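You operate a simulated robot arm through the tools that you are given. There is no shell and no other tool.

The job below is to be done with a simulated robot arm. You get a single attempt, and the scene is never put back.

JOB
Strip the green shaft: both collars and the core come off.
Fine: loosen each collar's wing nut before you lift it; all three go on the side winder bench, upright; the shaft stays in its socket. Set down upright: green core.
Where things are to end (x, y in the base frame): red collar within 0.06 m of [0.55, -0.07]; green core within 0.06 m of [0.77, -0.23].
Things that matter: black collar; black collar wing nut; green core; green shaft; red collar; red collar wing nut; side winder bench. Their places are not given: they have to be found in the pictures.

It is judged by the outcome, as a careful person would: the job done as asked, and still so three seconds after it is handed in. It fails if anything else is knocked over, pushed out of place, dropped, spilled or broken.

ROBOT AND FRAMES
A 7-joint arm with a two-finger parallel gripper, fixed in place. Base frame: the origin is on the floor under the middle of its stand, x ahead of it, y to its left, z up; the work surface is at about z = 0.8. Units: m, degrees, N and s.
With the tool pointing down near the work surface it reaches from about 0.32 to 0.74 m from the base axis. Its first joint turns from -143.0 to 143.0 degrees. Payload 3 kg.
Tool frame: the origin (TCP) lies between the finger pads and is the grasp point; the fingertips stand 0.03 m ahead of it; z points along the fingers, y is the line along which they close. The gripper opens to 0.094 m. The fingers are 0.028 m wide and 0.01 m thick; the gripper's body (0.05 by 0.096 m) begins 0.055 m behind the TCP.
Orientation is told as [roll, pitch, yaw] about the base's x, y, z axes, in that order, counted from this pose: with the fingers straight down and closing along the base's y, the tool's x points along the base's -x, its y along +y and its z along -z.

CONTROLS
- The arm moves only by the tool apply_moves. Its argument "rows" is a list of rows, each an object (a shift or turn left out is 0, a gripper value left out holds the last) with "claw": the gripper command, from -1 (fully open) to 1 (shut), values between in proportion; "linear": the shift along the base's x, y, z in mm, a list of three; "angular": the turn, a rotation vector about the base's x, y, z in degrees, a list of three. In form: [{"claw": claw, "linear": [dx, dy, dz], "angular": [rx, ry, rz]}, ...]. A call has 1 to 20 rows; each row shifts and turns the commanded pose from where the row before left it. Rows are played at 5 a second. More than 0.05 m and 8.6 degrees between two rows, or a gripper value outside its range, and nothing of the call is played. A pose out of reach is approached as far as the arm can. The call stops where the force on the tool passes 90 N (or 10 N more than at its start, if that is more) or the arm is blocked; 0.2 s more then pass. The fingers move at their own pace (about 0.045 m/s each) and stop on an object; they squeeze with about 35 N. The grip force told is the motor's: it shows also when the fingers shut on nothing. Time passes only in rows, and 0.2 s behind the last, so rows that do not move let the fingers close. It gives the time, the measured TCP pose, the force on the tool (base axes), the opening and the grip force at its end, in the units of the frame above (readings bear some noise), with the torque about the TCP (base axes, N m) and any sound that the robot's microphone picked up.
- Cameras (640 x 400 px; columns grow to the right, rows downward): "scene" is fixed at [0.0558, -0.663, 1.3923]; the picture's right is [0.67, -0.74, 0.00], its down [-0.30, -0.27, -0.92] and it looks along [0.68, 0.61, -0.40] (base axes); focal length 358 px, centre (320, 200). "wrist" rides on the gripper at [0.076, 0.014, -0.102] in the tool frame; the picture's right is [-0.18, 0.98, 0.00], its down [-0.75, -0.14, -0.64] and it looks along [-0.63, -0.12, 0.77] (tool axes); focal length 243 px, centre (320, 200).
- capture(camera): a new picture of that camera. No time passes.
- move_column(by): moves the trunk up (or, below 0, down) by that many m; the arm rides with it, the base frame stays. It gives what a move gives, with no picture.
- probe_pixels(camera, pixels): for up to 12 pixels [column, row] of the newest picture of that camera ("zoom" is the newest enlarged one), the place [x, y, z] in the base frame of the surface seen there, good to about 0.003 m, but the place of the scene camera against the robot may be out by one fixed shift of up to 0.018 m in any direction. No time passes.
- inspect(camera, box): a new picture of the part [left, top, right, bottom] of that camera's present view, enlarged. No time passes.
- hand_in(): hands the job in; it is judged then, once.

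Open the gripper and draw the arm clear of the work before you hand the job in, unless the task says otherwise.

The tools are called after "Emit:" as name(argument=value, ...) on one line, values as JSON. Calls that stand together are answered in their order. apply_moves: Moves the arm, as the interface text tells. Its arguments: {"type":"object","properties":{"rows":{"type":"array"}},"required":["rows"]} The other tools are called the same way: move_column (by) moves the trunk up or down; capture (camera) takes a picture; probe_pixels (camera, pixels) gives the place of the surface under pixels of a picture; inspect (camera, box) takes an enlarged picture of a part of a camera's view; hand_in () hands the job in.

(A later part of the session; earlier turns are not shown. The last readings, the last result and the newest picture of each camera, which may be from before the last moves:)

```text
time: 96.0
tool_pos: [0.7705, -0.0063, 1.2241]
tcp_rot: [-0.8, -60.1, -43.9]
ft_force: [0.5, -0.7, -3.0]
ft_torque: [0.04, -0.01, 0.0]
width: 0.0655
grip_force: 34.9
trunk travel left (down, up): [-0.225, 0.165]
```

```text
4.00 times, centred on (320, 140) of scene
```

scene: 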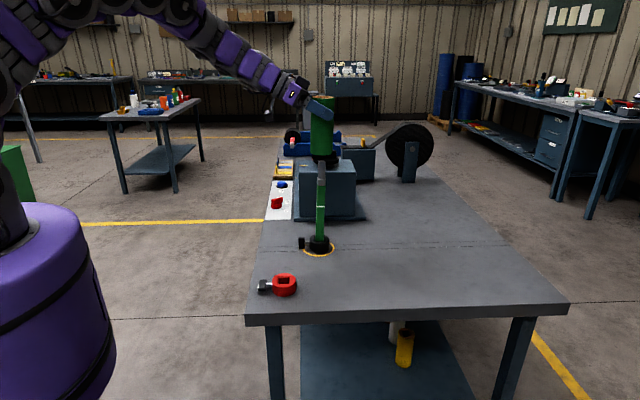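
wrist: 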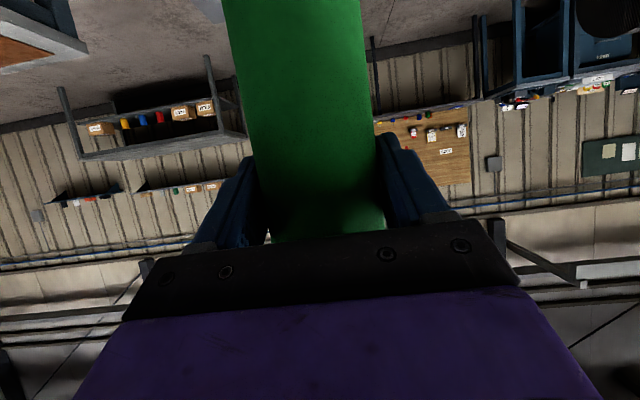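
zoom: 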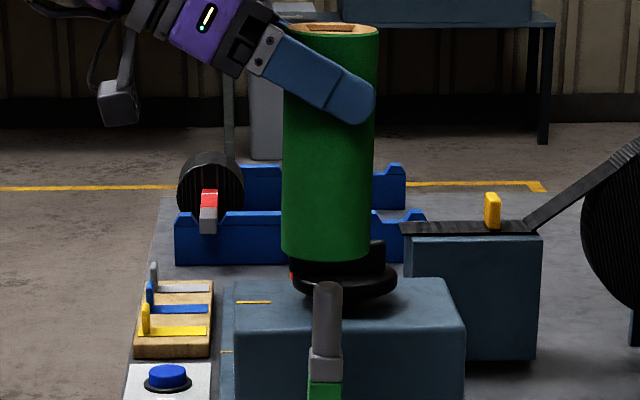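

There's nearly 3 cm between the core's bottom and the tip. I'll rise 12 mm more and carry the core across to y≈-0.23.

Emit:
apply_moves(rows=[{"claw": 1, "linear": [0, 0, 6]}, {"linear": [0, 0, 6]}, {"linear": [0, -8, 0]}, {"linear": [0, -14, 0]}, {"linear": [0, -16, 0]}, {"linear": [0, -16, 0]}, {"linear": [0, -16, 0]}, {"linear": [0, -16, 0]}, {"linear": [0, -16, 0]}, {"linear": [0, -16, 0]}, {"linear": [0, -16, 0]}, {"linear": [0, -16, 0]}, {"linear": [0, -16, 0]}, {"linear": [0, -16, 0]}, {"linear": [0, -16, 0]}, {"linear": [0, -14, 0]}, {"linear": [0, -12, 0]}, {"linear": [0, 0, 0]}])

Emit:
capture(camera="scene")

```text
time: 99.8
tool_pos: [0.7689, -0.2314, 1.2355]
tcp_rot: [-1.0, -60.0, -44.0]
ft_force: [-0.5, -0.5, -2.6]
ft_torque: [-0.02, 0.02, 0.02]
width: 0.0655
grip_force: 35.1
trunk travel left (down, up): [-0.225, 0.165]
```

```text
taken
```

scene: 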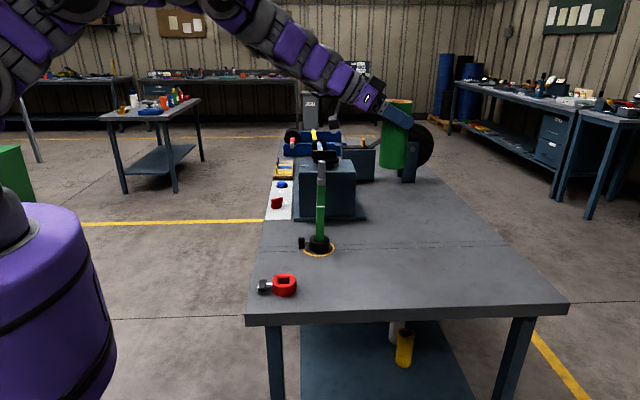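

Over (0.769, -0.231) with the core upright. Descending to about 3 cm above the expected touch height.

Emit:
apply_moves(rows=[{"claw": 1, "linear": [0, 0, -15]}, {"linear": [0, 0, -20]}, {"linear": [0, 0, -20]}, {"linear": [0, 0, -20]}, {"linear": [0, 0, -20]}, {"linear": [0, 0, -20]}, {"linear": [0, 0, -20]}, {"linear": [0, 0, -20]}, {"linear": [0, 0, -20]}, {"linear": [0, 0, -20]}, {"linear": [0, 0, -20]}, {"linear": [0, 0, -20]}, {"linear": [0, 0, -20]}, {"linear": [0, 0, -20]}, {"linear": [0, 0, -10]}, {"linear": [0, 0, 0]}])

Emit:
capture(camera="scene")

Emit:
inspect(camera="scene", box=[320, 150, 480, 290])

```text
time: 103.2
tool_pos: [0.7694, -0.2313, 0.9516]
tcp_rot: [-0.8, -60.1, -44.0]
ft_force: [1.0, 0.4, -2.6]
ft_torque: [0.0, 0.01, -0.03]
width: 0.0654
grip_force: 35.0
trunk travel left (down, up): [-0.225, 0.165]
```

```text
taken
```

scene: 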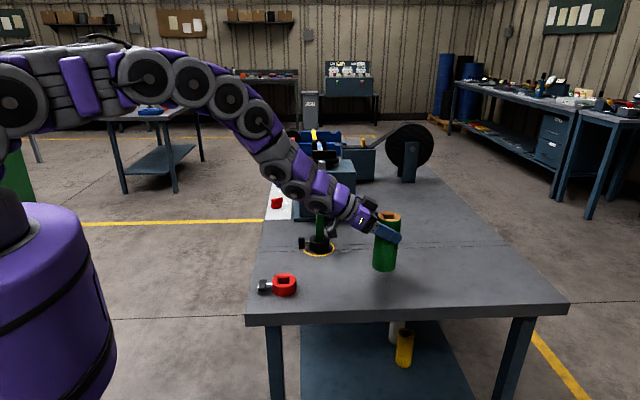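

```text
2.86 times, centred on (400, 220) of scene
```

zoom: 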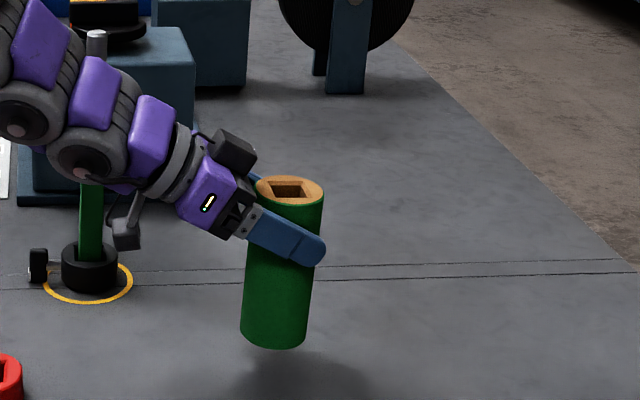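

The core hangs upright about 4 cm over the bench. Lowering 30 mm, then in 1.5 mm steps.

Emit:
apply_moves(rows=[{"claw": 1, "linear": [0, 0, -6]}, {"linear": [0, 0, -6]}, {"linear": [0, 0, -6]}, {"linear": [0, 0, -5]}, {"linear": [0, 0, -4]}, {"linear": [0, 0, -3]}, {"linear": [0, 0, 0]}])

Emit:
inspect(camera="scene", box=[340, 190, 440, 290])

```text
time: 104.8
tool_pos: [0.7697, -0.2312, 0.9224]
tcp_rot: [-0.9, -60.1, -44.1]
ft_force: [-0.5, 0.5, -3.7]
ft_torque: [-0.01, 0.0, 0.05]
width: 0.0655
grip_force: 34.7
trunk travel left (down, up): [-0.225, 0.165]
```

```text
4.00 times, centred on (390, 240) of scene
```

zoom: 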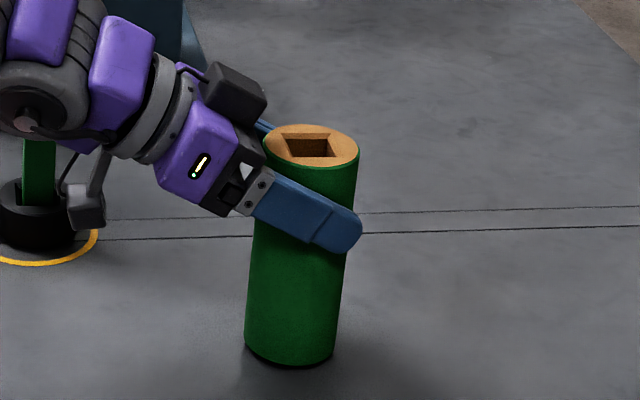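

A thin shadow gap remains under the core. Stepping down slowly to find the touch.

Emit:
apply_moves(rows=[{"claw": 1, "linear": [0, 0, -1.5]}, {"linear": [0, 0, -1.5]}, {"linear": [0, 0, -1]}, {"linear": [0, 0, 0]}])

Emit:
apply_moves(rows=[{"claw": 1, "linear": [0, 0, -1]}, {"linear": [0, 0, -1]}, {"linear": [0, 0, 0]}])

```text
time: 105.8
tool_pos: [0.7705, -0.231, 0.918]
tcp_rot: [-0.8, -60.1, -44.1]
ft_force: [-0.1, -0.4, -1.4]
ft_torque: [0.0, -0.02, -0.02]
width: 0.0654
grip_force: 35.1
trunk travel left (down, up): [-0.225, 0.165]
```

```text
time: 106.6
tool_pos: [0.7694, -0.23, 0.9174]
tcp_rot: [-0.8, -60.2, -44.3]
ft_force: [1.4, -0.8, 13.5]
ft_torque: [-0.4, -0.53, -0.02]
width: 0.0655
grip_force: 34.7
trunk travel left (down, up): [-0.225, 0.165]
```

The bench has taken the core (13.5 N up). Easing up 1 mm and releasing gently.

Emit:
apply_moves(rows=[{"claw": 1, "linear": [0, 0, 1.2]}, {"linear": [0, 0, 0]}, {"claw": -0.42}, {"claw": -0.5}, {"claw": -0.7}, {"claw": -1}, {"claw": -1}, {"claw": -1}])

Emit:
inspect(camera="scene", box=[340, 190, 440, 290])

Emit:
capture(camera="wrist")

```text
time: 108.4
tool_pos: [0.7705, -0.2314, 0.9172]
tcp_rot: [-0.7, -60.1, -44.1]
ft_force: [-0.2, 0.4, 0.0]
ft_torque: [0.0, 0.01, 0.0]
width: 0.0941
grip_force: 0.1
trunk travel left (down, up): [-0.225, 0.165]
```

```text
4.00 times, centred on (390, 240) of scene
```

zoom: 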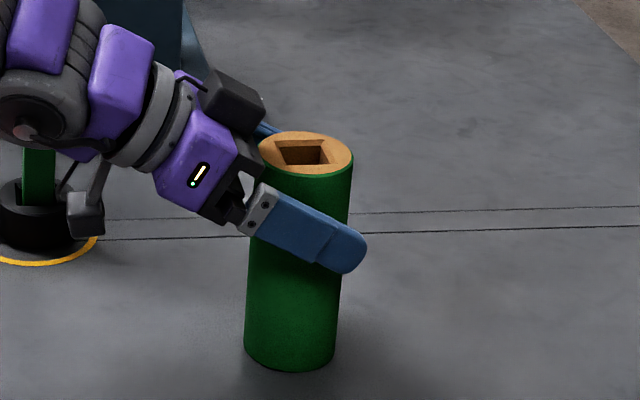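

```text
taken
```

wrist: 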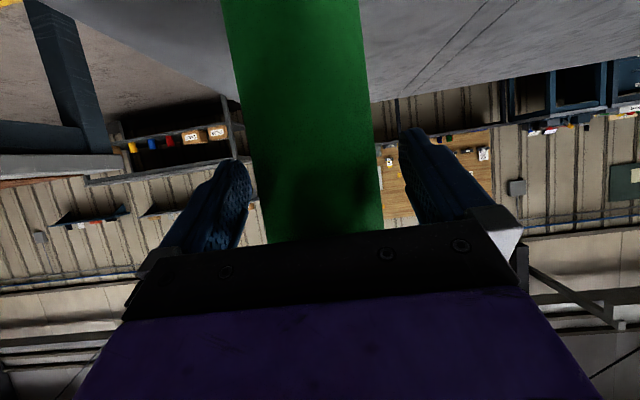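

The core stands upright by itself at about (0.77, -0.231). Backing out along the tool axis, then rising.

Emit:
apply_moves(rows=[{"claw": -1, "linear": [-5, 4.8, 4]}, {"linear": [-9.3, 9, 7.5]}, {"linear": [-9.3, 9, 7.5]}, {"linear": [-9.3, 9, 7.5]}, {"linear": [-9.3, 9, 7.5]}, {"linear": [-9.3, 9, 7.5]}, {"linear": [-9.3, 9, 7.5]}, {"linear": [-9.3, 9, 7.5]}, {"linear": [-9.3, 9, 7.5]}, {"linear": [-5, 5, 15]}, {"linear": [0, 0, 20]}, {"linear": [0, 0, 20]}, {"linear": [0, 0, 20]}, {"linear": [0, 0, 20]}, {"linear": [0, 0, 20]}, {"linear": [0, 0, 20]}, {"linear": [0, 0, 20]}, {"linear": [0, 0, 0]}])

Emit:
capture(camera="scene")

Emit:
capture(camera="wrist")

```text
time: 112.2
tool_pos: [0.6849, -0.1476, 1.1361]
tcp_rot: [-0.9, -60.0, -44.0]
ft_force: [0.2, -0.8, 0.1]
ft_torque: [-0.01, -0.03, -0.02]
width: 0.0941
grip_force: 0.1
trunk travel left (down, up): [-0.225, 0.165]
```

```text
taken
```

scene: 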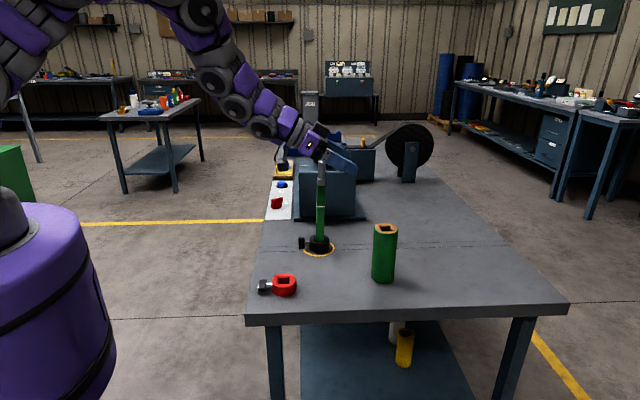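

```text
taken
```

wrist: 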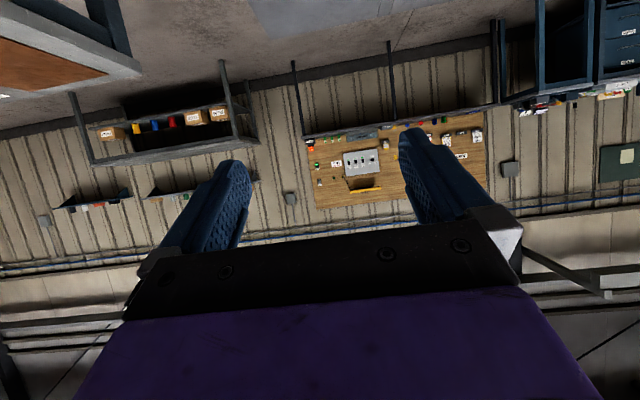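

The core stands at (384,252) upright. Now the black collar: I'll go round to the nut side, at 45° tilt, and look at its wing.

Emit:
apply_moves(rows=[{"claw": -0.3, "linear": [-4.5, 13, -3], "angular": [1.06, 1.06, 0]}, {"linear": [-4.5, 13, -3], "angular": [1.06, 1.06, 0]}, {"linear": [-4.5, 13, -3], "angular": [1.06, 1.06, 0]}, {"linear": [-4.5, 13, -3], "angular": [1.06, 1.06, 0]}, {"linear": [-4.5, 13, -3], "angular": [1.06, 1.06, 0]}, {"linear": [-4.5, 13, -3], "angular": [1.06, 1.06, 0]}, {"linear": [-4.5, 13, -3], "angular": [1.06, 1.06, 0]}, {"linear": [-4.5, 13, -3], "angular": [1.06, 1.06, 0]}, {"linear": [-4.5, 13, -3], "angular": [1.06, 1.06, 0]}, {"linear": [-4.5, 13, -3], "angular": [1.06, 1.06, 0]}, {"linear": [2, 12, -13]}, {"linear": [2, 12, -15]}, {"linear": [2, 12, -15]}, {"linear": [2, 12, -15]}, {"linear": [2, 12, -15]}, {"linear": [2, 12, -15]}, {"linear": [2, 12, -15]}, {"linear": [2, 12, -15]}, {"linear": [2, 12, -15]}, {"linear": [0, 4, -15]}])

Emit:
capture(camera="wrist")

Emit:
capture(camera="scene")

```text
time: 116.4
tool_pos: [0.6592, 0.0949, 0.959]
tcp_rot: [-0.6, -45.0, -44.3]
ft_force: [-0.5, -0.4, -1.0]
ft_torque: [-0.01, 0.02, -0.01]
width: 0.0612
grip_force: 0.0
trunk travel left (down, up): [-0.225, 0.165]
```

```text
taken
```

wrist: 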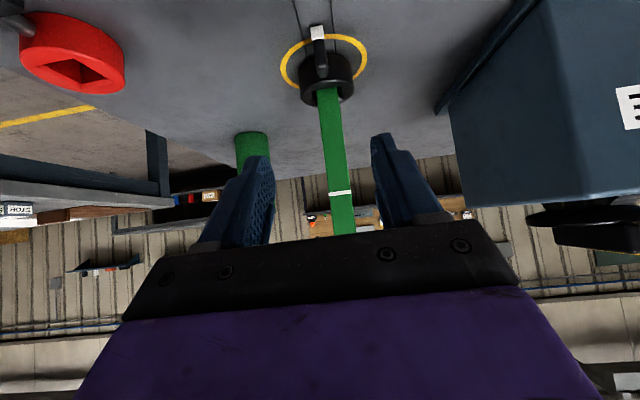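

```text
taken
```

scene: 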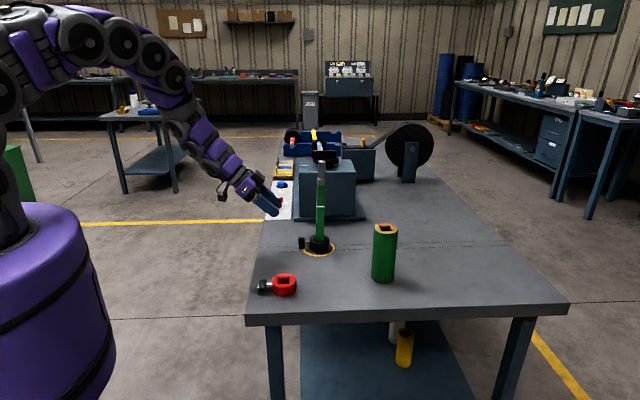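

The black collar and its upright wing are at (320,60) in the wrist view. Zooming to probe it.

Emit:
inspect(camera="wrist", box=[270, 15, 370, 115])

```text
4.00 times, centred on (320, 65) of wrist
```

zoom: 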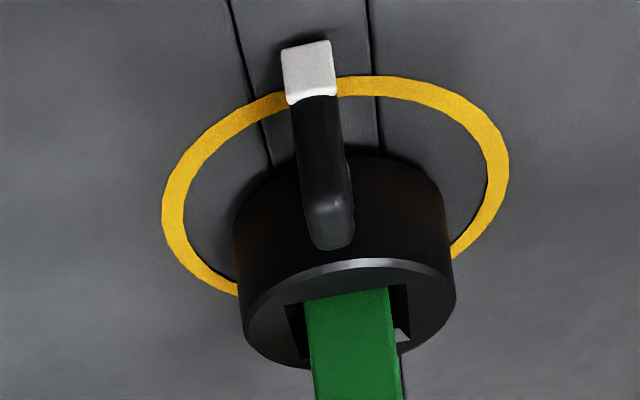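

Emit:
probe_pixels(camera="zoom", pixels=[[310, 75], [318, 120], [324, 160], [330, 210], [335, 240], [350, 265], [270, 345], [445, 290], [245, 250], [440, 200], [350, 320], [400, 220]])

```text
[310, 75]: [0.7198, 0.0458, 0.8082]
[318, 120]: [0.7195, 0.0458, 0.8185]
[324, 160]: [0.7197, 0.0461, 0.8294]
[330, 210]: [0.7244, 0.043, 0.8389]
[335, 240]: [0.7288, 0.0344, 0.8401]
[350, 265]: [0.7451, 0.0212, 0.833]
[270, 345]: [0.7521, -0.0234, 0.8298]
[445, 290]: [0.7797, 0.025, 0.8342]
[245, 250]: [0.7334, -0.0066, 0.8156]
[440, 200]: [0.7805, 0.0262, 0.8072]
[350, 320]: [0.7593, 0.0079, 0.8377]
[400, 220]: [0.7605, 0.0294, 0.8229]
```

The wing spans z≈0.803–0.840 with its outer face near (0.72, 0.045). I'll move closer to the pre-grasp and probe again for better accuracy.

Emit:
apply_moves(rows=[{"claw": -0.1, "linear": [2, 0.4, -10]}, {"linear": [2, 0.4, -10]}, {"linear": [2, 0.4, -10]}, {"linear": [2, 0.3, -11]}, {"linear": [2, 0, -11]}, {"linear": [0, 0, 0]}, {"linear": [0, 0, 0]}])

Emit:
capture(camera="wrist")

Emit:
inspect(camera="wrist", box=[280, 60, 360, 160])

```text
time: 118.0
tool_pos: [0.669, 0.0964, 0.9073]
tcp_rot: [-0.5, -45.1, -44.3]
ft_force: [-1.0, -0.4, -0.1]
ft_torque: [0.01, -0.01, 0.05]
width: 0.0519
grip_force: 0.2
trunk travel left (down, up): [-0.225, 0.165]
```

```text
taken
```

wrist: 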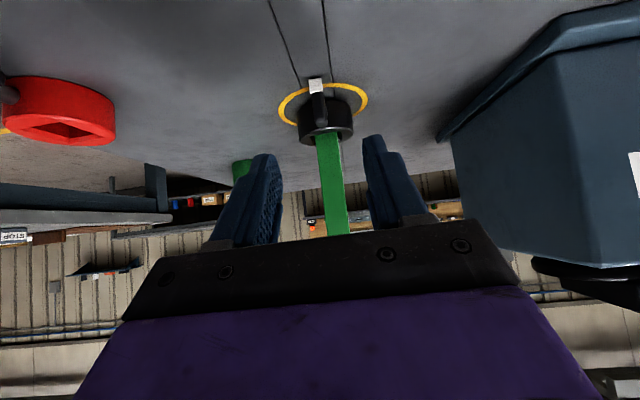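

```text
4.00 times, centred on (320, 110) of wrist
```

zoom: 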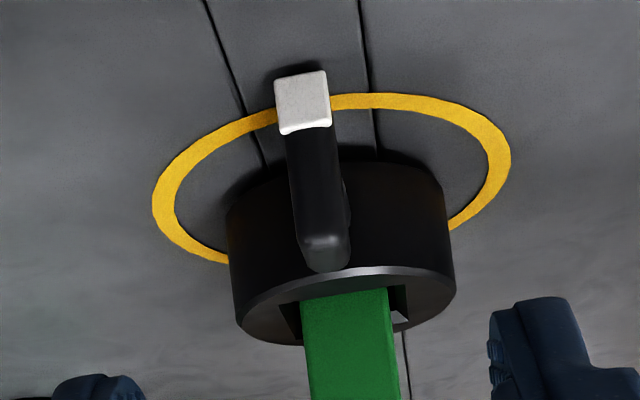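

Emit:
probe_pixels(camera="zoom", pixels=[[304, 105], [312, 150], [316, 190], [320, 220], [326, 260], [300, 190], [332, 190], [350, 275], [235, 220], [445, 220], [345, 340], [325, 267]])

```text
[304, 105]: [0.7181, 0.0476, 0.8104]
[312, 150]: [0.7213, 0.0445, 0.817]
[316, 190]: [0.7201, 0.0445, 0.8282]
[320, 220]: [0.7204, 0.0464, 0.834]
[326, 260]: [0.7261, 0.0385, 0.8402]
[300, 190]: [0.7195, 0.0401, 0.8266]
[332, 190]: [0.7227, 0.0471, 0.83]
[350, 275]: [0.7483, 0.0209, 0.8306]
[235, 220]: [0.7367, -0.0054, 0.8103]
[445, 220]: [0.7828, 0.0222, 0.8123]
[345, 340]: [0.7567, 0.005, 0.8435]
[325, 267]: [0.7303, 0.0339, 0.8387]
```

The tool axis passes within a few mm of the wing's centre (outer face (0.7204, 0.0449), centre z≈0.822). Advancing about 9.6 cm along the axis so the fingertips straddle the wing, staying above the bench.

Emit:
apply_moves(rows=[{"claw": -0.1, "linear": [6, -6, -8.8]}, {"linear": [6, -6, -8.8]}, {"linear": [6, -6, -8.8]}, {"linear": [6, -6, -8.8]}, {"linear": [6, -6, -8.8]}, {"linear": [6, -6.1, -8.8]}, {"linear": [6, -6.1, -8.9]}, {"linear": [5.8, -6, -8.9]}, {"linear": [0, 0, 0]}, {"linear": [0, 0, 0]}])

Emit:
capture(camera="wrist")

Emit:
inspect(camera="scene", box=[260, 190, 360, 270])

```text
time: 120.2
tool_pos: [0.717, 0.0461, 0.8357]
tcp_rot: [-0.6, -45.0, -44.3]
ft_force: [-0.8, -0.6, 0.0]
ft_torque: [-0.03, 0.0, -0.02]
width: 0.0518
grip_force: 0.0
trunk travel left (down, up): [-0.225, 0.165]
```

```text
taken
```

wrist: 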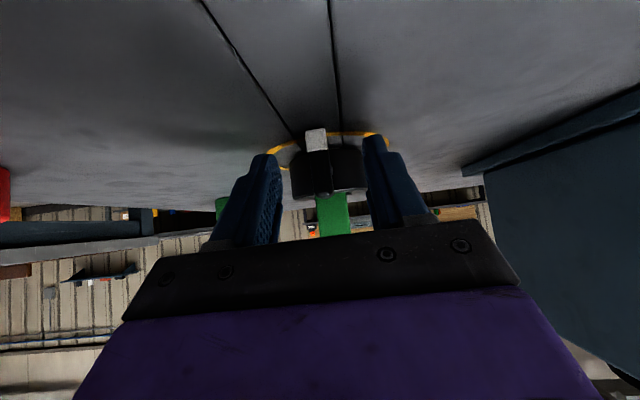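

```text
5.00 times, centred on (310, 230) of scene
```

zoom: 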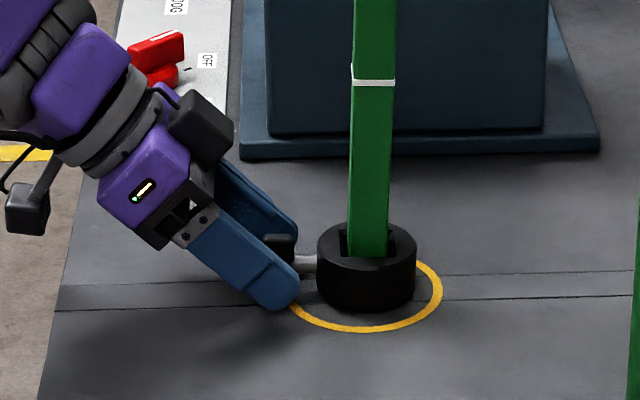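

The wing (top visible at (278,243) in the scene zoom) sits between the fingertips. Closing on it.

Emit:
apply_moves(rows=[{"claw": 1}, {"claw": 1}, {"claw": 1}, {"claw": 1}, {"claw": 1}, {"claw": 1}])

Emit:
inspect(camera="wrist", box=[260, 100, 400, 240])

Emit:
inspect(camera="scene", box=[260, 190, 360, 270])

```text
time: 121.6
tool_pos: [0.7173, 0.0465, 0.8372]
tcp_rot: [-0.5, -45.2, -44.3]
ft_force: [7.5, 0.4, 9.9]
ft_torque: [0.06, -0.27, 0.07]
width: 0.0107
grip_force: 35.4
trunk travel left (down, up): [-0.225, 0.165]
```

```text
2.86 times, centred on (330, 170) of wrist
```

zoom: 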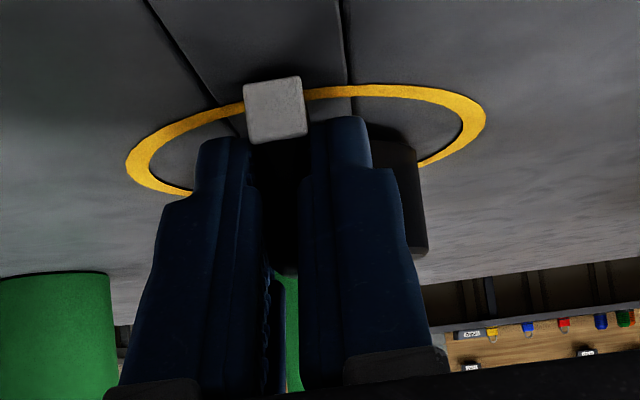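

```text
5.00 times, centred on (310, 230) of scene
```

zoom: 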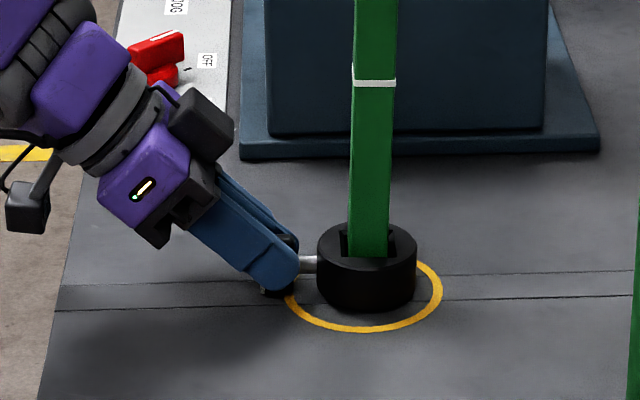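

Gripped at 10.7 mm. I'll turn it counter-clockwise about the nut's own axis, moving the TCP along the matching arc (the TCP is 15 mm above that axis), 18° first.

Emit:
apply_moves(rows=[{"claw": 1, "linear": [1.11, 1.11, -0.08], "angular": [-4.243, 4.243, 0]}, {"linear": [1.1, 1.1, -0.25], "angular": [-4.243, 4.243, 0]}, {"linear": [1.07, 1.07, -0.41], "angular": [-4.243, 4.243, 0]}, {"linear": [0, 0, 0]}])

Emit:
inspect(camera="wrist", box=[260, 100, 400, 240])

Emit:
inspect(camera="scene", box=[260, 190, 360, 270])

```text
time: 122.6
tool_pos: [0.718, 0.0494, 0.8359]
tcp_rot: [-25.3, -42.2, -27.1]
ft_force: [0.0, 1.2, 11.5]
ft_torque: [-0.21, -0.13, 0.04]
width: 0.0107
grip_force: 34.7
trunk travel left (down, up): [-0.225, 0.165]
```

```text
2.86 times, centred on (330, 170) of wrist
```

zoom: 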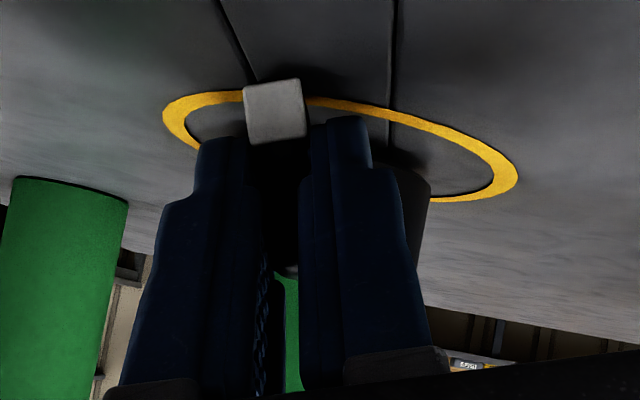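

```text
5.00 times, centred on (310, 230) of scene
```

zoom: 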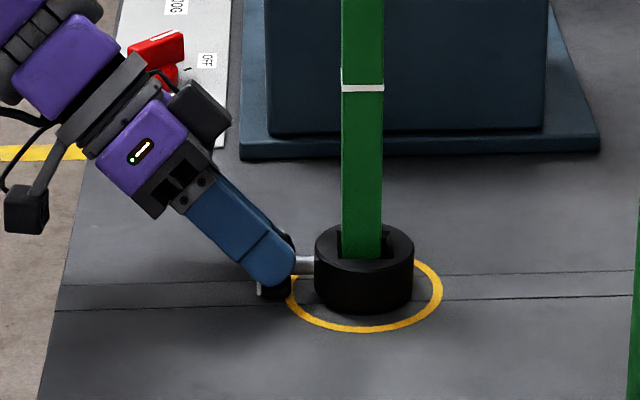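

Turned 18°, but the readings show I'm pressing the nut down with about 11 N, and the shaft leans slightly toward the nut (white band moved from (374,82) to (363,88)). I'll ease up 1.5 mm to take that load off.

Emit:
apply_moves(rows=[{"claw": 1, "linear": [0, 0, 0.8]}, {"linear": [0, 0, 0.8]}, {"linear": [0, 0, 0]}])

Emit:
inspect(camera="scene", box=[260, 150, 360, 270])

```text
time: 123.4
tool_pos: [0.7179, 0.0505, 0.8372]
tcp_rot: [-25.2, -42.1, -27.2]
ft_force: [-1.6, 0.3, -0.7]
ft_torque: [0.05, 0.11, -0.08]
width: 0.0109
grip_force: 35.2
trunk travel left (down, up): [-0.225, 0.165]
```

```text
3.33 times, centred on (310, 210) of scene
```

zoom: 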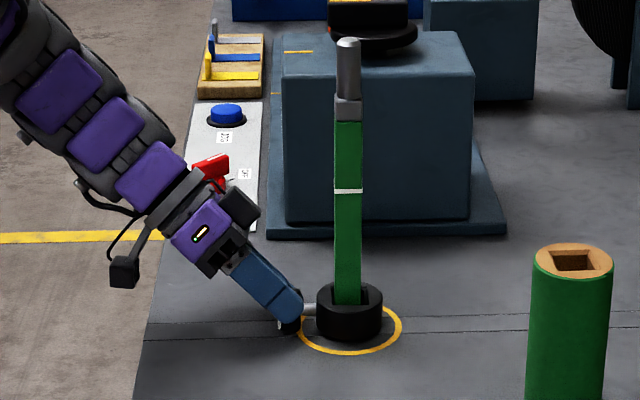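

The load is now near zero but the shaft tip is still about 4 px (12 mm) left of where it was. I'll ease up another 1.2 mm to see if it straightens.

Emit:
apply_moves(rows=[{"claw": 1, "linear": [0, 0, 0.6]}, {"linear": [0, 0, 0.6]}, {"linear": [0, 0, 0]}])

Emit:
inspect(camera="scene", box=[260, 150, 360, 270])

```text
time: 124.2
tool_pos: [0.7191, 0.0514, 0.8377]
tcp_rot: [-25.2, -42.1, -27.2]
ft_force: [-1.5, 1.0, -2.3]
ft_torque: [0.14, 0.09, -0.03]
width: 0.0107
grip_force: 35.0
trunk travel left (down, up): [-0.225, 0.165]
```

```text
3.33 times, centred on (310, 210) of scene
```

zoom: 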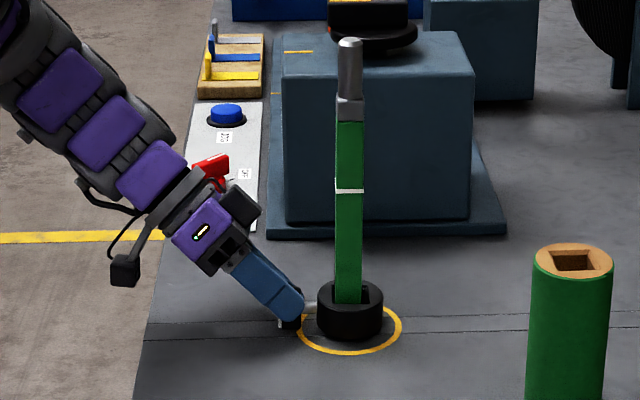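

The shaft and the still-clamped collar move together with my grip, tipped about 2°. I'll undo that tilt by rotating the hand +2.4° about the lateral axis around the collar's base edge.

Emit:
apply_moves(rows=[{"claw": 1, "linear": [0.4, -0.4, 0.6], "angular": [0.57, 0.57, 0]}, {"linear": [0.4, -0.4, 0.6], "angular": [0.57, 0.57, 0]}, {"linear": [0.3, -0.3, 0.6], "angular": [0.56, 0.56, 0]}, {"linear": [0, 0, 0]}])

Emit:
inspect(camera="scene", box=[260, 150, 360, 270])

```text
time: 125.2
tool_pos: [0.7213, 0.0496, 0.8394]
tcp_rot: [-24.1, -39.9, -27.8]
ft_force: [-0.1, 0.1, -2.8]
ft_torque: [0.13, 0.09, 0.0]
width: 0.011
grip_force: 35.4
trunk travel left (down, up): [-0.225, 0.165]
```

```text
3.33 times, centred on (310, 210) of scene
```

zoom: 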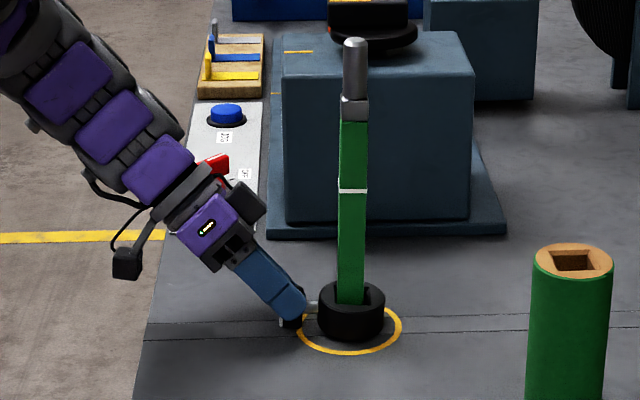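

The tip moved from column 350 to 355 (it was at about 362 originally). Repeating the same correction.

Emit:
apply_moves(rows=[{"claw": 1, "linear": [0.4, -0.4, 0.5], "angular": [0.57, 0.57, 0]}, {"linear": [0.4, -0.4, 0.5], "angular": [0.57, 0.57, 0]}, {"linear": [0.3, -0.3, 0.5], "angular": [0.56, 0.56, 0]}, {"linear": [0, 0, 0]}])

Emit:
inspect(camera="scene", box=[260, 150, 360, 270])

```text
time: 126.2
tool_pos: [0.7217, 0.0477, 0.8411]
tcp_rot: [-23.3, -37.6, -28.3]
ft_force: [0.9, -0.8, 1.1]
ft_torque: [-0.25, -0.2, 0.01]
width: 0.011
grip_force: 34.8
trunk travel left (down, up): [-0.225, 0.165]
```

```text
3.33 times, centred on (310, 210) of scene
```

zoom: 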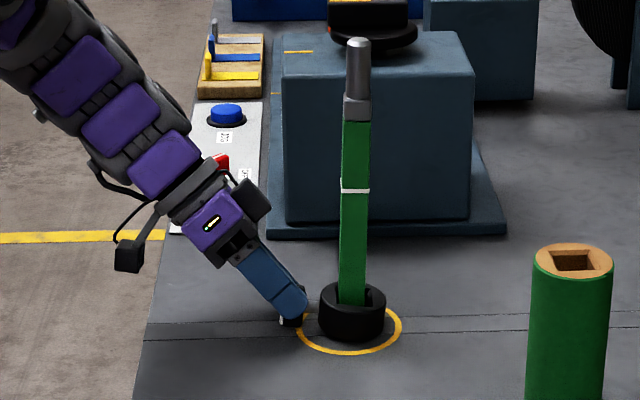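

The shaft is upright again (same lean in the image as at the start: tip 359, base 350) with forces near zero. Continuing the turn 12° with a corrected arc.

Emit:
apply_moves(rows=[{"claw": 1, "linear": [0.7, 0.7, -0.2], "angular": [-2.12, 2.12, 0]}, {"linear": [0.7, 0.7, -0.25], "angular": [-2.12, 2.12, 0]}, {"linear": [0.7, 0.7, -0.3], "angular": [-2.12, 2.12, 0]}, {"linear": [0.68, 0.68, -0.35], "angular": [-2.12, 2.12, 0]}, {"linear": [0, 0, 0]}])

Emit:
inspect(camera="scene", box=[260, 150, 360, 270])

Emit:
inspect(camera="wrist", box=[260, 100, 400, 240])

```text
time: 127.4
tool_pos: [0.7253, 0.0497, 0.8439]
tcp_rot: [-33.8, -34.5, -22.2]
ft_force: [0.0, 0.1, -1.8]
ft_torque: [0.12, 0.09, 0.03]
width: 0.0107
grip_force: 34.9
out of reach, approached as far as the arm can: row 3, 4
trunk travel left (down, up): [-0.225, 0.165]
```

```text
3.33 times, centred on (310, 210) of scene
```

zoom: 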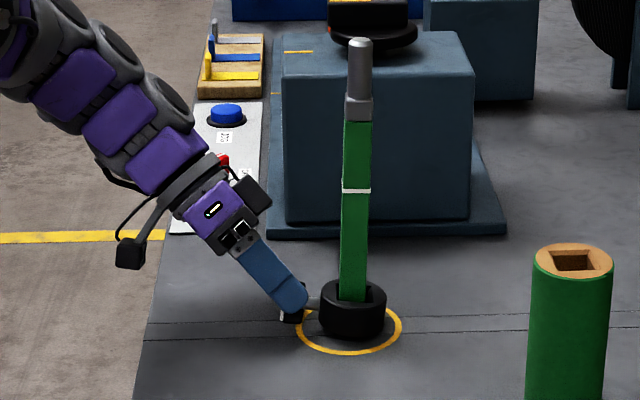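

```text
2.86 times, centred on (330, 170) of wrist
```

zoom: 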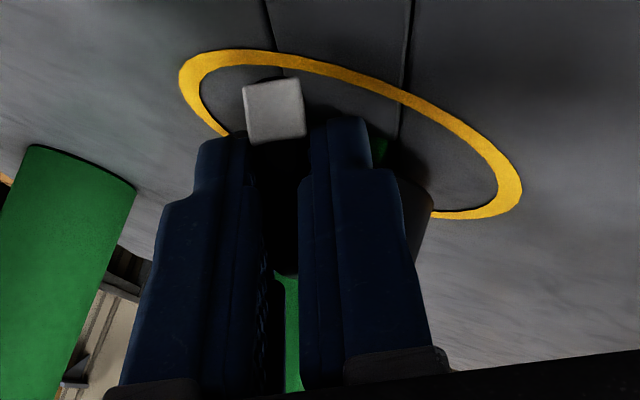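

The arm ran out of reach in this orientation at about 28° of turn; the shaft is still upright. I'll release the wing here and finish the turn another way.

Emit:
apply_moves(rows=[{"claw": 0.6}, {"claw": 0.3}, {"claw": 0.0}, {"claw": -0.1}, {"claw": -0.1}])

Emit:
inspect(camera="scene", box=[260, 150, 360, 270])

Emit:
inspect(camera="wrist", box=[260, 100, 400, 240])

```text
time: 128.6
tool_pos: [0.7232, 0.049, 0.8441]
tcp_rot: [-33.8, -34.7, -22.3]
ft_force: [-1.1, -1.4, 4.2]
ft_torque: [0.01, -0.04, -0.03]
width: 0.0498
grip_force: 0.0
trunk travel left (down, up): [-0.225, 0.165]
```

```text
3.33 times, centred on (310, 210) of scene
```

zoom: 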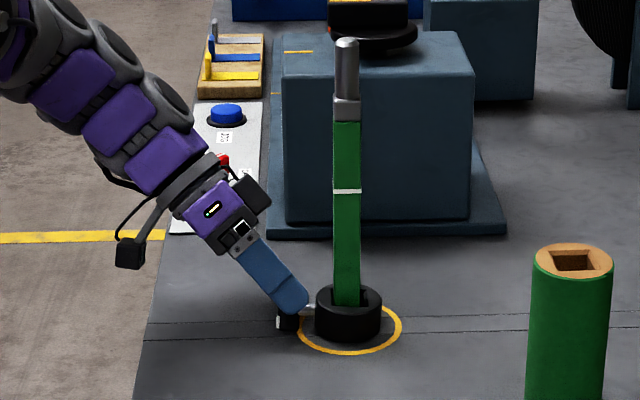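

```text
2.86 times, centred on (330, 170) of wrist
```

zoom: 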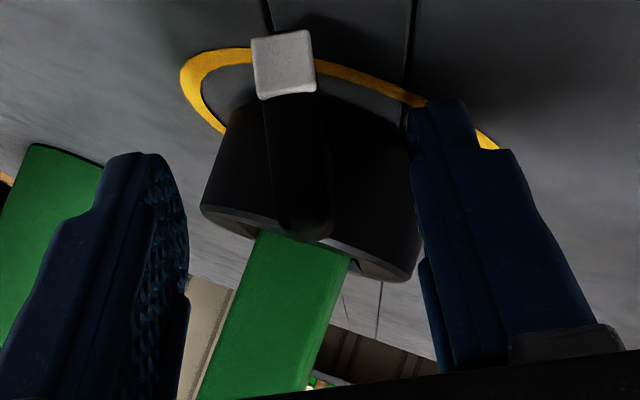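

After release the shaft leans toward the nut again (tip 346), and a 4 N upward load suggests a finger may be touching the bench or collar. I'll back straight out along the tool's own axis.

Emit:
apply_moves(rows=[{"claw": -0.1, "linear": [-1.4, 7, 7]}, {"linear": [-1.4, 7, 7]}, {"linear": [-1.4, 7, 7]}, {"linear": [-1.4, 7, 7]}, {"linear": [-3, 5, 8]}, {"linear": [-5, 3, 10]}, {"linear": [0, 0, 0]}])

Emit:
inspect(camera="scene", box=[260, 150, 360, 270])

Emit:
capture(camera="wrist")

```text
time: 130.2
tool_pos: [0.7117, 0.0867, 0.889]
tcp_rot: [-33.8, -34.5, -22.2]
ft_force: [0.6, 0.4, -0.5]
ft_torque: [0.03, -0.05, 0.01]
width: 0.0519
grip_force: 0.0
trunk travel left (down, up): [-0.225, 0.165]
```

```text
3.33 times, centred on (310, 210) of scene
```

zoom: 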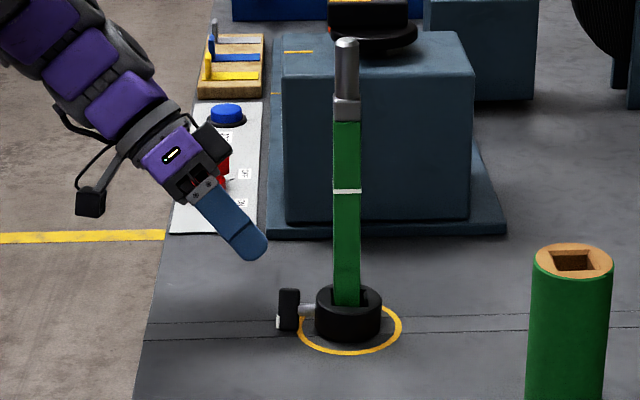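

```text
taken
```

wrist: 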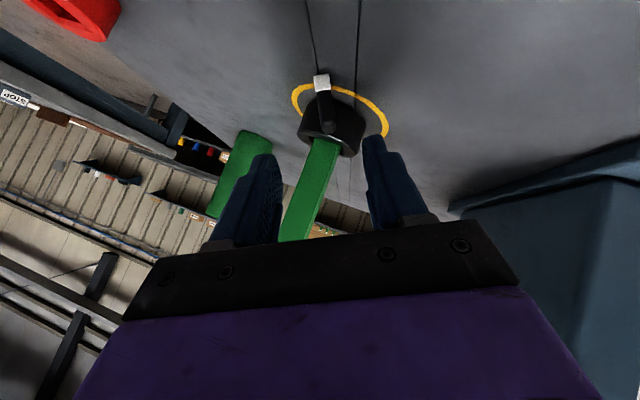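

Clear of the nut now, and the shaft still leans about 2.5° toward the nut on its own. I'll look closely at the collar, its wing and the socket.

Emit:
inspect(camera="scene", box=[285, 215, 345, 265])

Emit:
inspect(camera="wrist", box=[280, 60, 400, 170])

```text
8.00 times, centred on (315, 240) of scene
```

zoom: 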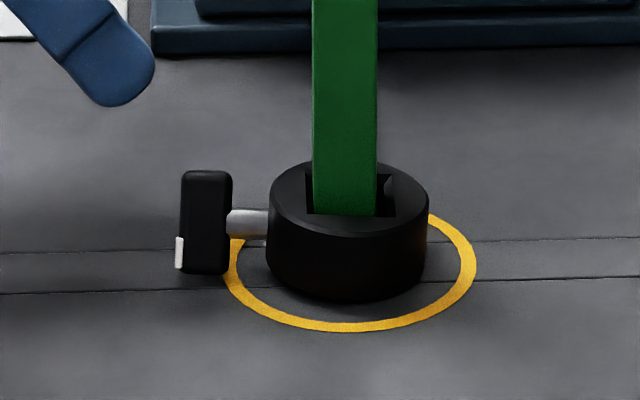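

```text
3.64 times, centred on (340, 115) of wrist
```

zoom: 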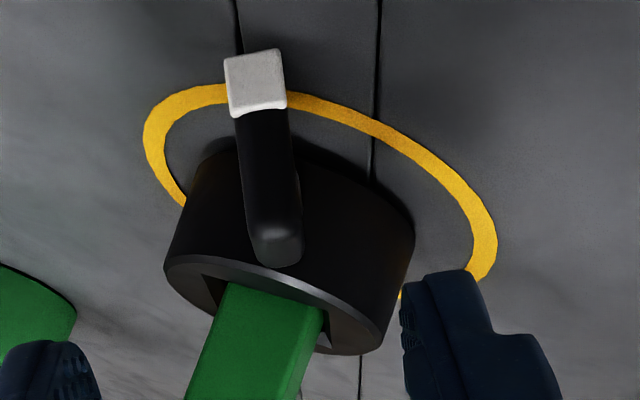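

The wing is turned about 30° now; finishing the turn needs more reach, which lowering the trunk will give (the shoulder is well above the bench). I'll first draw the hand back, up and clear of the bench, unwinding the wrist.

Emit:
apply_moves(rows=[{"claw": -0.1, "linear": [-7, 5, 18]}, {"linear": [-7, 5, 20], "angular": [4.243, -4.243, 0]}, {"linear": [-7, 5, 20], "angular": [4.243, -4.243, 0]}, {"linear": [-7, 5, 20], "angular": [4.243, -4.243, 0]}, {"linear": [-7, 5, 20], "angular": [4.243, -4.243, 0]}, {"linear": [-7, 5, 20], "angular": [4.243, -4.243, 0]}, {"linear": [-7, 5, 20]}, {"linear": [-7, 5, 20]}, {"linear": [-7, 5, 20]}, {"linear": [-7, 5, 20]}, {"linear": [-7, 5, 20]}, {"linear": [-7, 5, 20]}, {"linear": [-7, 5, 20]}, {"linear": [0, 0, 0]}])

Emit:
capture(camera="scene")

Emit:
capture(camera="wrist")

```text
time: 133.2
tool_pos: [0.6189, 0.1525, 1.1484]
tcp_rot: [3.5, -40.6, -45.6]
ft_force: [-0.5, -0.4, -0.1]
ft_torque: [0.0, 0.01, 0.0]
width: 0.0513
grip_force: 0.0
trunk travel left (down, up): [-0.225, 0.165]
```

```text
taken
```

scene: 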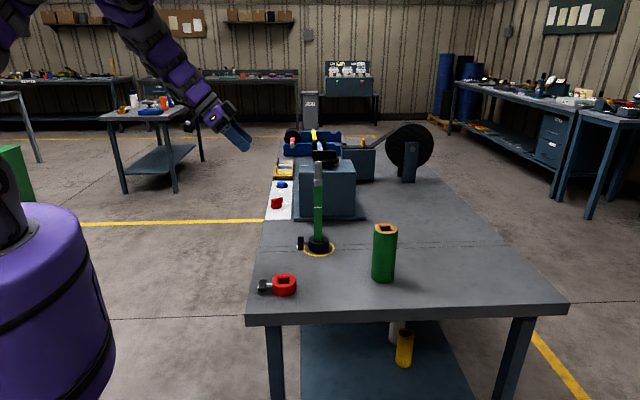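

```text
taken
```

wrist: 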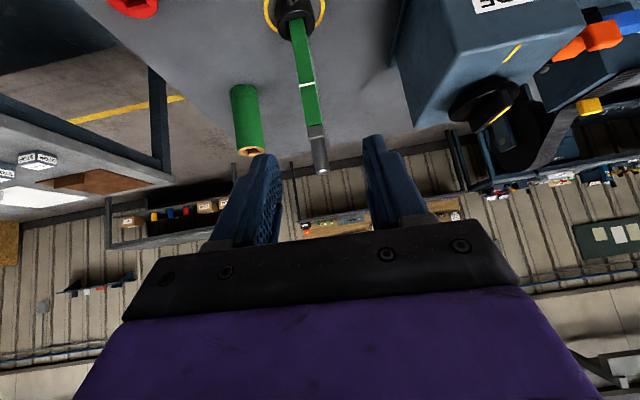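

The hand is clear at (0.619, 0.153, 1.148), nothing beneath it. Lowering the trunk 0.2 m.

Emit:
move_column(by=-0.2)

Emit:
capture(camera="scene")

Emit:
capture(camera="wrist")

```text
time: 135.4
tool_pos: [0.62, 0.1524, 0.9479]
tcp_rot: [3.6, -40.7, -45.5]
ft_force: [-0.1, 0.2, -0.3]
ft_torque: [0.06, -0.02, 0.0]
width: 0.0515
grip_force: 0.1
trunk travel left (down, up): [-0.025, 0.365]
```

```text
taken
```

scene: 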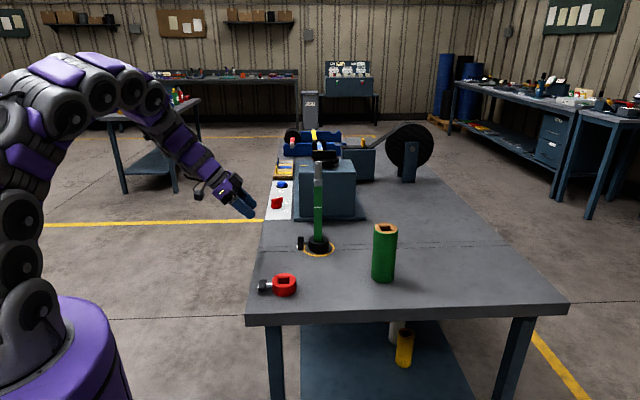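

```text
taken
```

wrist: 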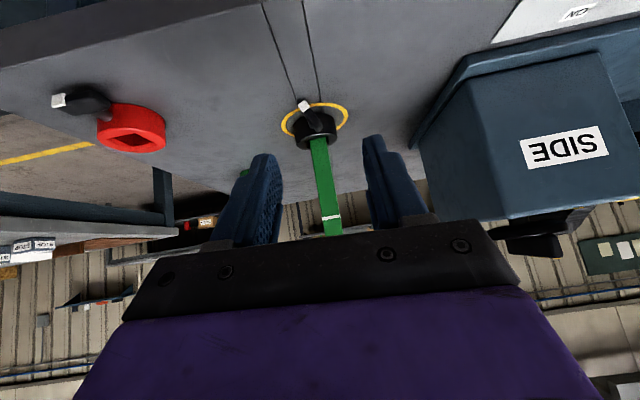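

The arm rode down cleanly; the wing is visible at (306,110). Zooming to see its present angle.

Emit:
inspect(camera="wrist", box=[265, 75, 365, 175])

```text
4.00 times, centred on (315, 125) of wrist
```

zoom: 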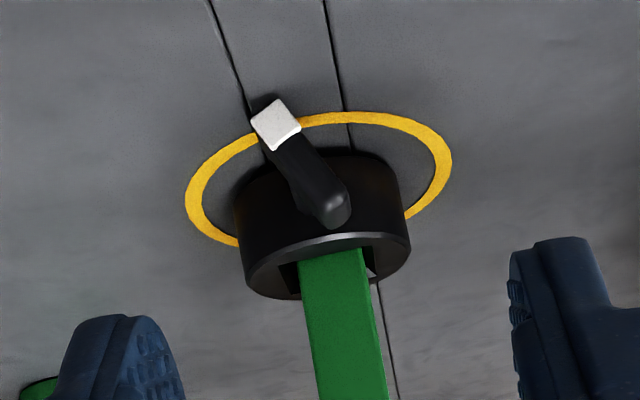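

Emit:
probe_pixels(camera="zoom", pixels=[[275, 125], [295, 160], [310, 180], [325, 205], [335, 215], [290, 175], [315, 165], [325, 240], [240, 215], [405, 210], [335, 300], [345, 380]])

```text
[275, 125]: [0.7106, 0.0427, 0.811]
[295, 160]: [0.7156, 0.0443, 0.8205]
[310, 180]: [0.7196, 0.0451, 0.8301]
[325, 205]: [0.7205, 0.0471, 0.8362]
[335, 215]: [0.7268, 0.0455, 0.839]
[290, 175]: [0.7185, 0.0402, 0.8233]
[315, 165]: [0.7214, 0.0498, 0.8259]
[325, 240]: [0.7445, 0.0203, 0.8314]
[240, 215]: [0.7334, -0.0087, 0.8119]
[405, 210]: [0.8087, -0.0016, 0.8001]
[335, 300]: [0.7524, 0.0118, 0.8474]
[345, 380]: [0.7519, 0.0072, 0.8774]
```

The wing is about 25–27° turned, face centre near (0.718, 0.045, 0.824). I'll rotate the hand to match that angle and move to a pre-grasp, with the fingers only opened 26 mm so the lower one clears the bench.

Emit:
apply_moves(rows=[{"claw": 0.45, "linear": [8, -4, -2], "angular": [-4.06, 4.06, 0]}, {"linear": [10, -4, -5], "angular": [-4.06, 4.06, 0]}, {"linear": [10, -5, -7], "angular": [-4.06, 4.06, 0]}, {"linear": [10, -5, -7], "angular": [-4.06, 4.06, 0]}, {"linear": [10, -5, -7], "angular": [-4.06, 4.06, 0]}, {"linear": [11, -6, -8]}, {"linear": [11, -6, -9]}, {"linear": [11, -6.6, -9]}, {"linear": [0, 0, 0]}])

Emit:
capture(camera="wrist")

Emit:
inspect(camera="wrist", box=[270, 60, 370, 200])

```text
time: 137.4
tool_pos: [0.6998, 0.1097, 0.8943]
tcp_rot: [-32.2, -35.0, -23.0]
ft_force: [0.0, -0.6, -1.1]
ft_torque: [0.01, 0.0, 0.02]
width: 0.0258
grip_force: 0.1
trunk travel left (down, up): [-0.025, 0.365]
```

```text
taken
```

wrist: 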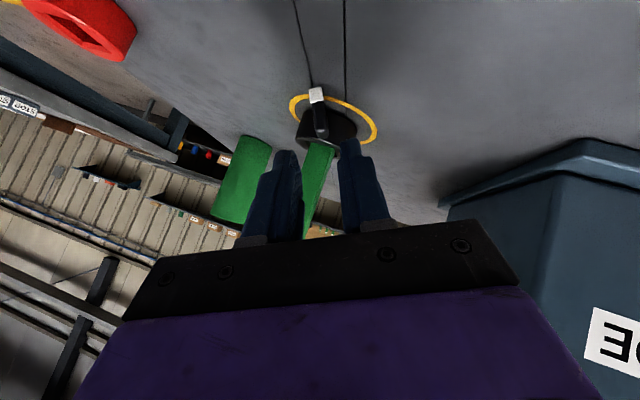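

```text
2.86 times, centred on (320, 130) of wrist
```

zoom: 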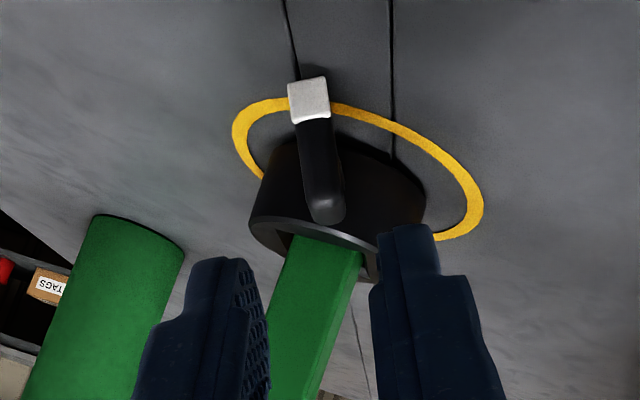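

The wing now looks parallel to the finger gap and centred at column 320. Advancing 7 cm along the tool axis.

Emit:
apply_moves(rows=[{"claw": 0.45, "linear": [2.3, -7, -6.8]}, {"linear": [2.3, -7, -6.8]}, {"linear": [2.3, -7, -6.8]}, {"linear": [2.3, -7, -6.8]}, {"linear": [2.3, -7, -6.8]}, {"linear": [2.3, -7, -6.8]}, {"linear": [2.3, -7, -6.8]}, {"linear": [0, 0, 0]}])

Emit:
inspect(camera="wrist", box=[260, 80, 400, 240])

Emit:
inspect(camera="scene", box=[270, 200, 350, 270])

```text
time: 139.2
tool_pos: [0.7172, 0.061, 0.8473]
tcp_rot: [-32.3, -35.0, -23.0]
ft_force: [0.8, -0.6, -1.4]
ft_torque: [0.0, 0.0, 0.0]
width: 0.0262
grip_force: 0.0
trunk travel left (down, up): [-0.025, 0.365]
```

```text
2.50 times, centred on (330, 160) of wrist
```

zoom: 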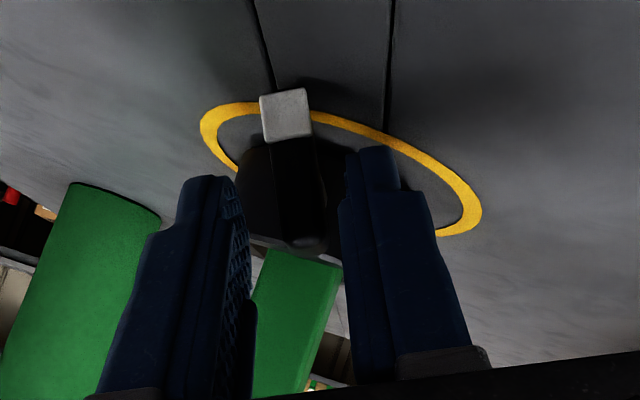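

```text
5.71 times, centred on (310, 235) of scene
```

zoom: 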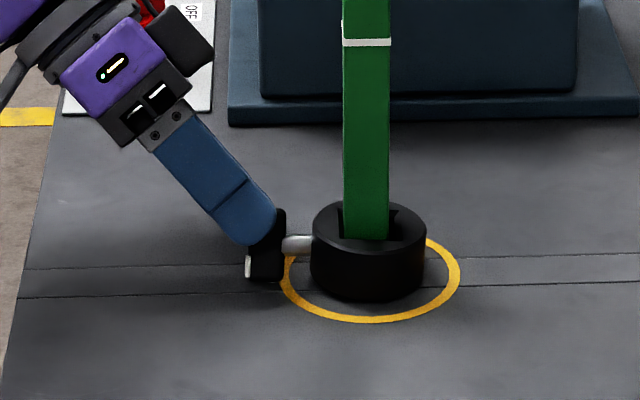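

The fingertips just straddle the wing's upper end. Another 9 mm in, then closing.

Emit:
apply_moves(rows=[{"claw": 0.45, "linear": [1, -3.2, -3.1]}, {"linear": [1, -3.1, -3]}, {"linear": [0, 0, 0]}, {"claw": 1}, {"claw": 1}, {"claw": 1}, {"claw": 1}])

Emit:
inspect(camera="wrist", box=[260, 80, 400, 240])

Emit:
inspect(camera="scene", box=[260, 150, 360, 270])

```text
time: 140.8
tool_pos: [0.7188, 0.055, 0.8401]
tcp_rot: [-32.3, -35.0, -23.0]
ft_force: [0.0, 1.9, 0.1]
ft_torque: [0.04, -0.02, 0.06]
width: 0.01
grip_force: 34.9
trunk travel left (down, up): [-0.025, 0.365]
```

```text
2.50 times, centred on (330, 160) of wrist
```

zoom: 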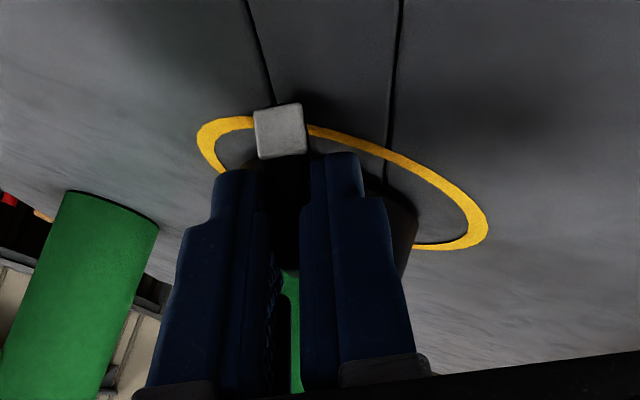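

```text
3.33 times, centred on (310, 210) of scene
```

zoom: 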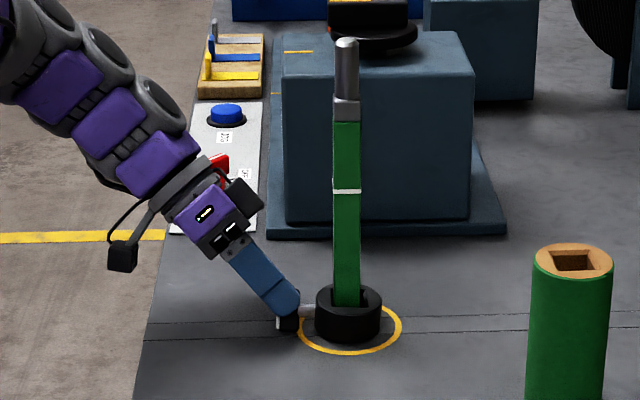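

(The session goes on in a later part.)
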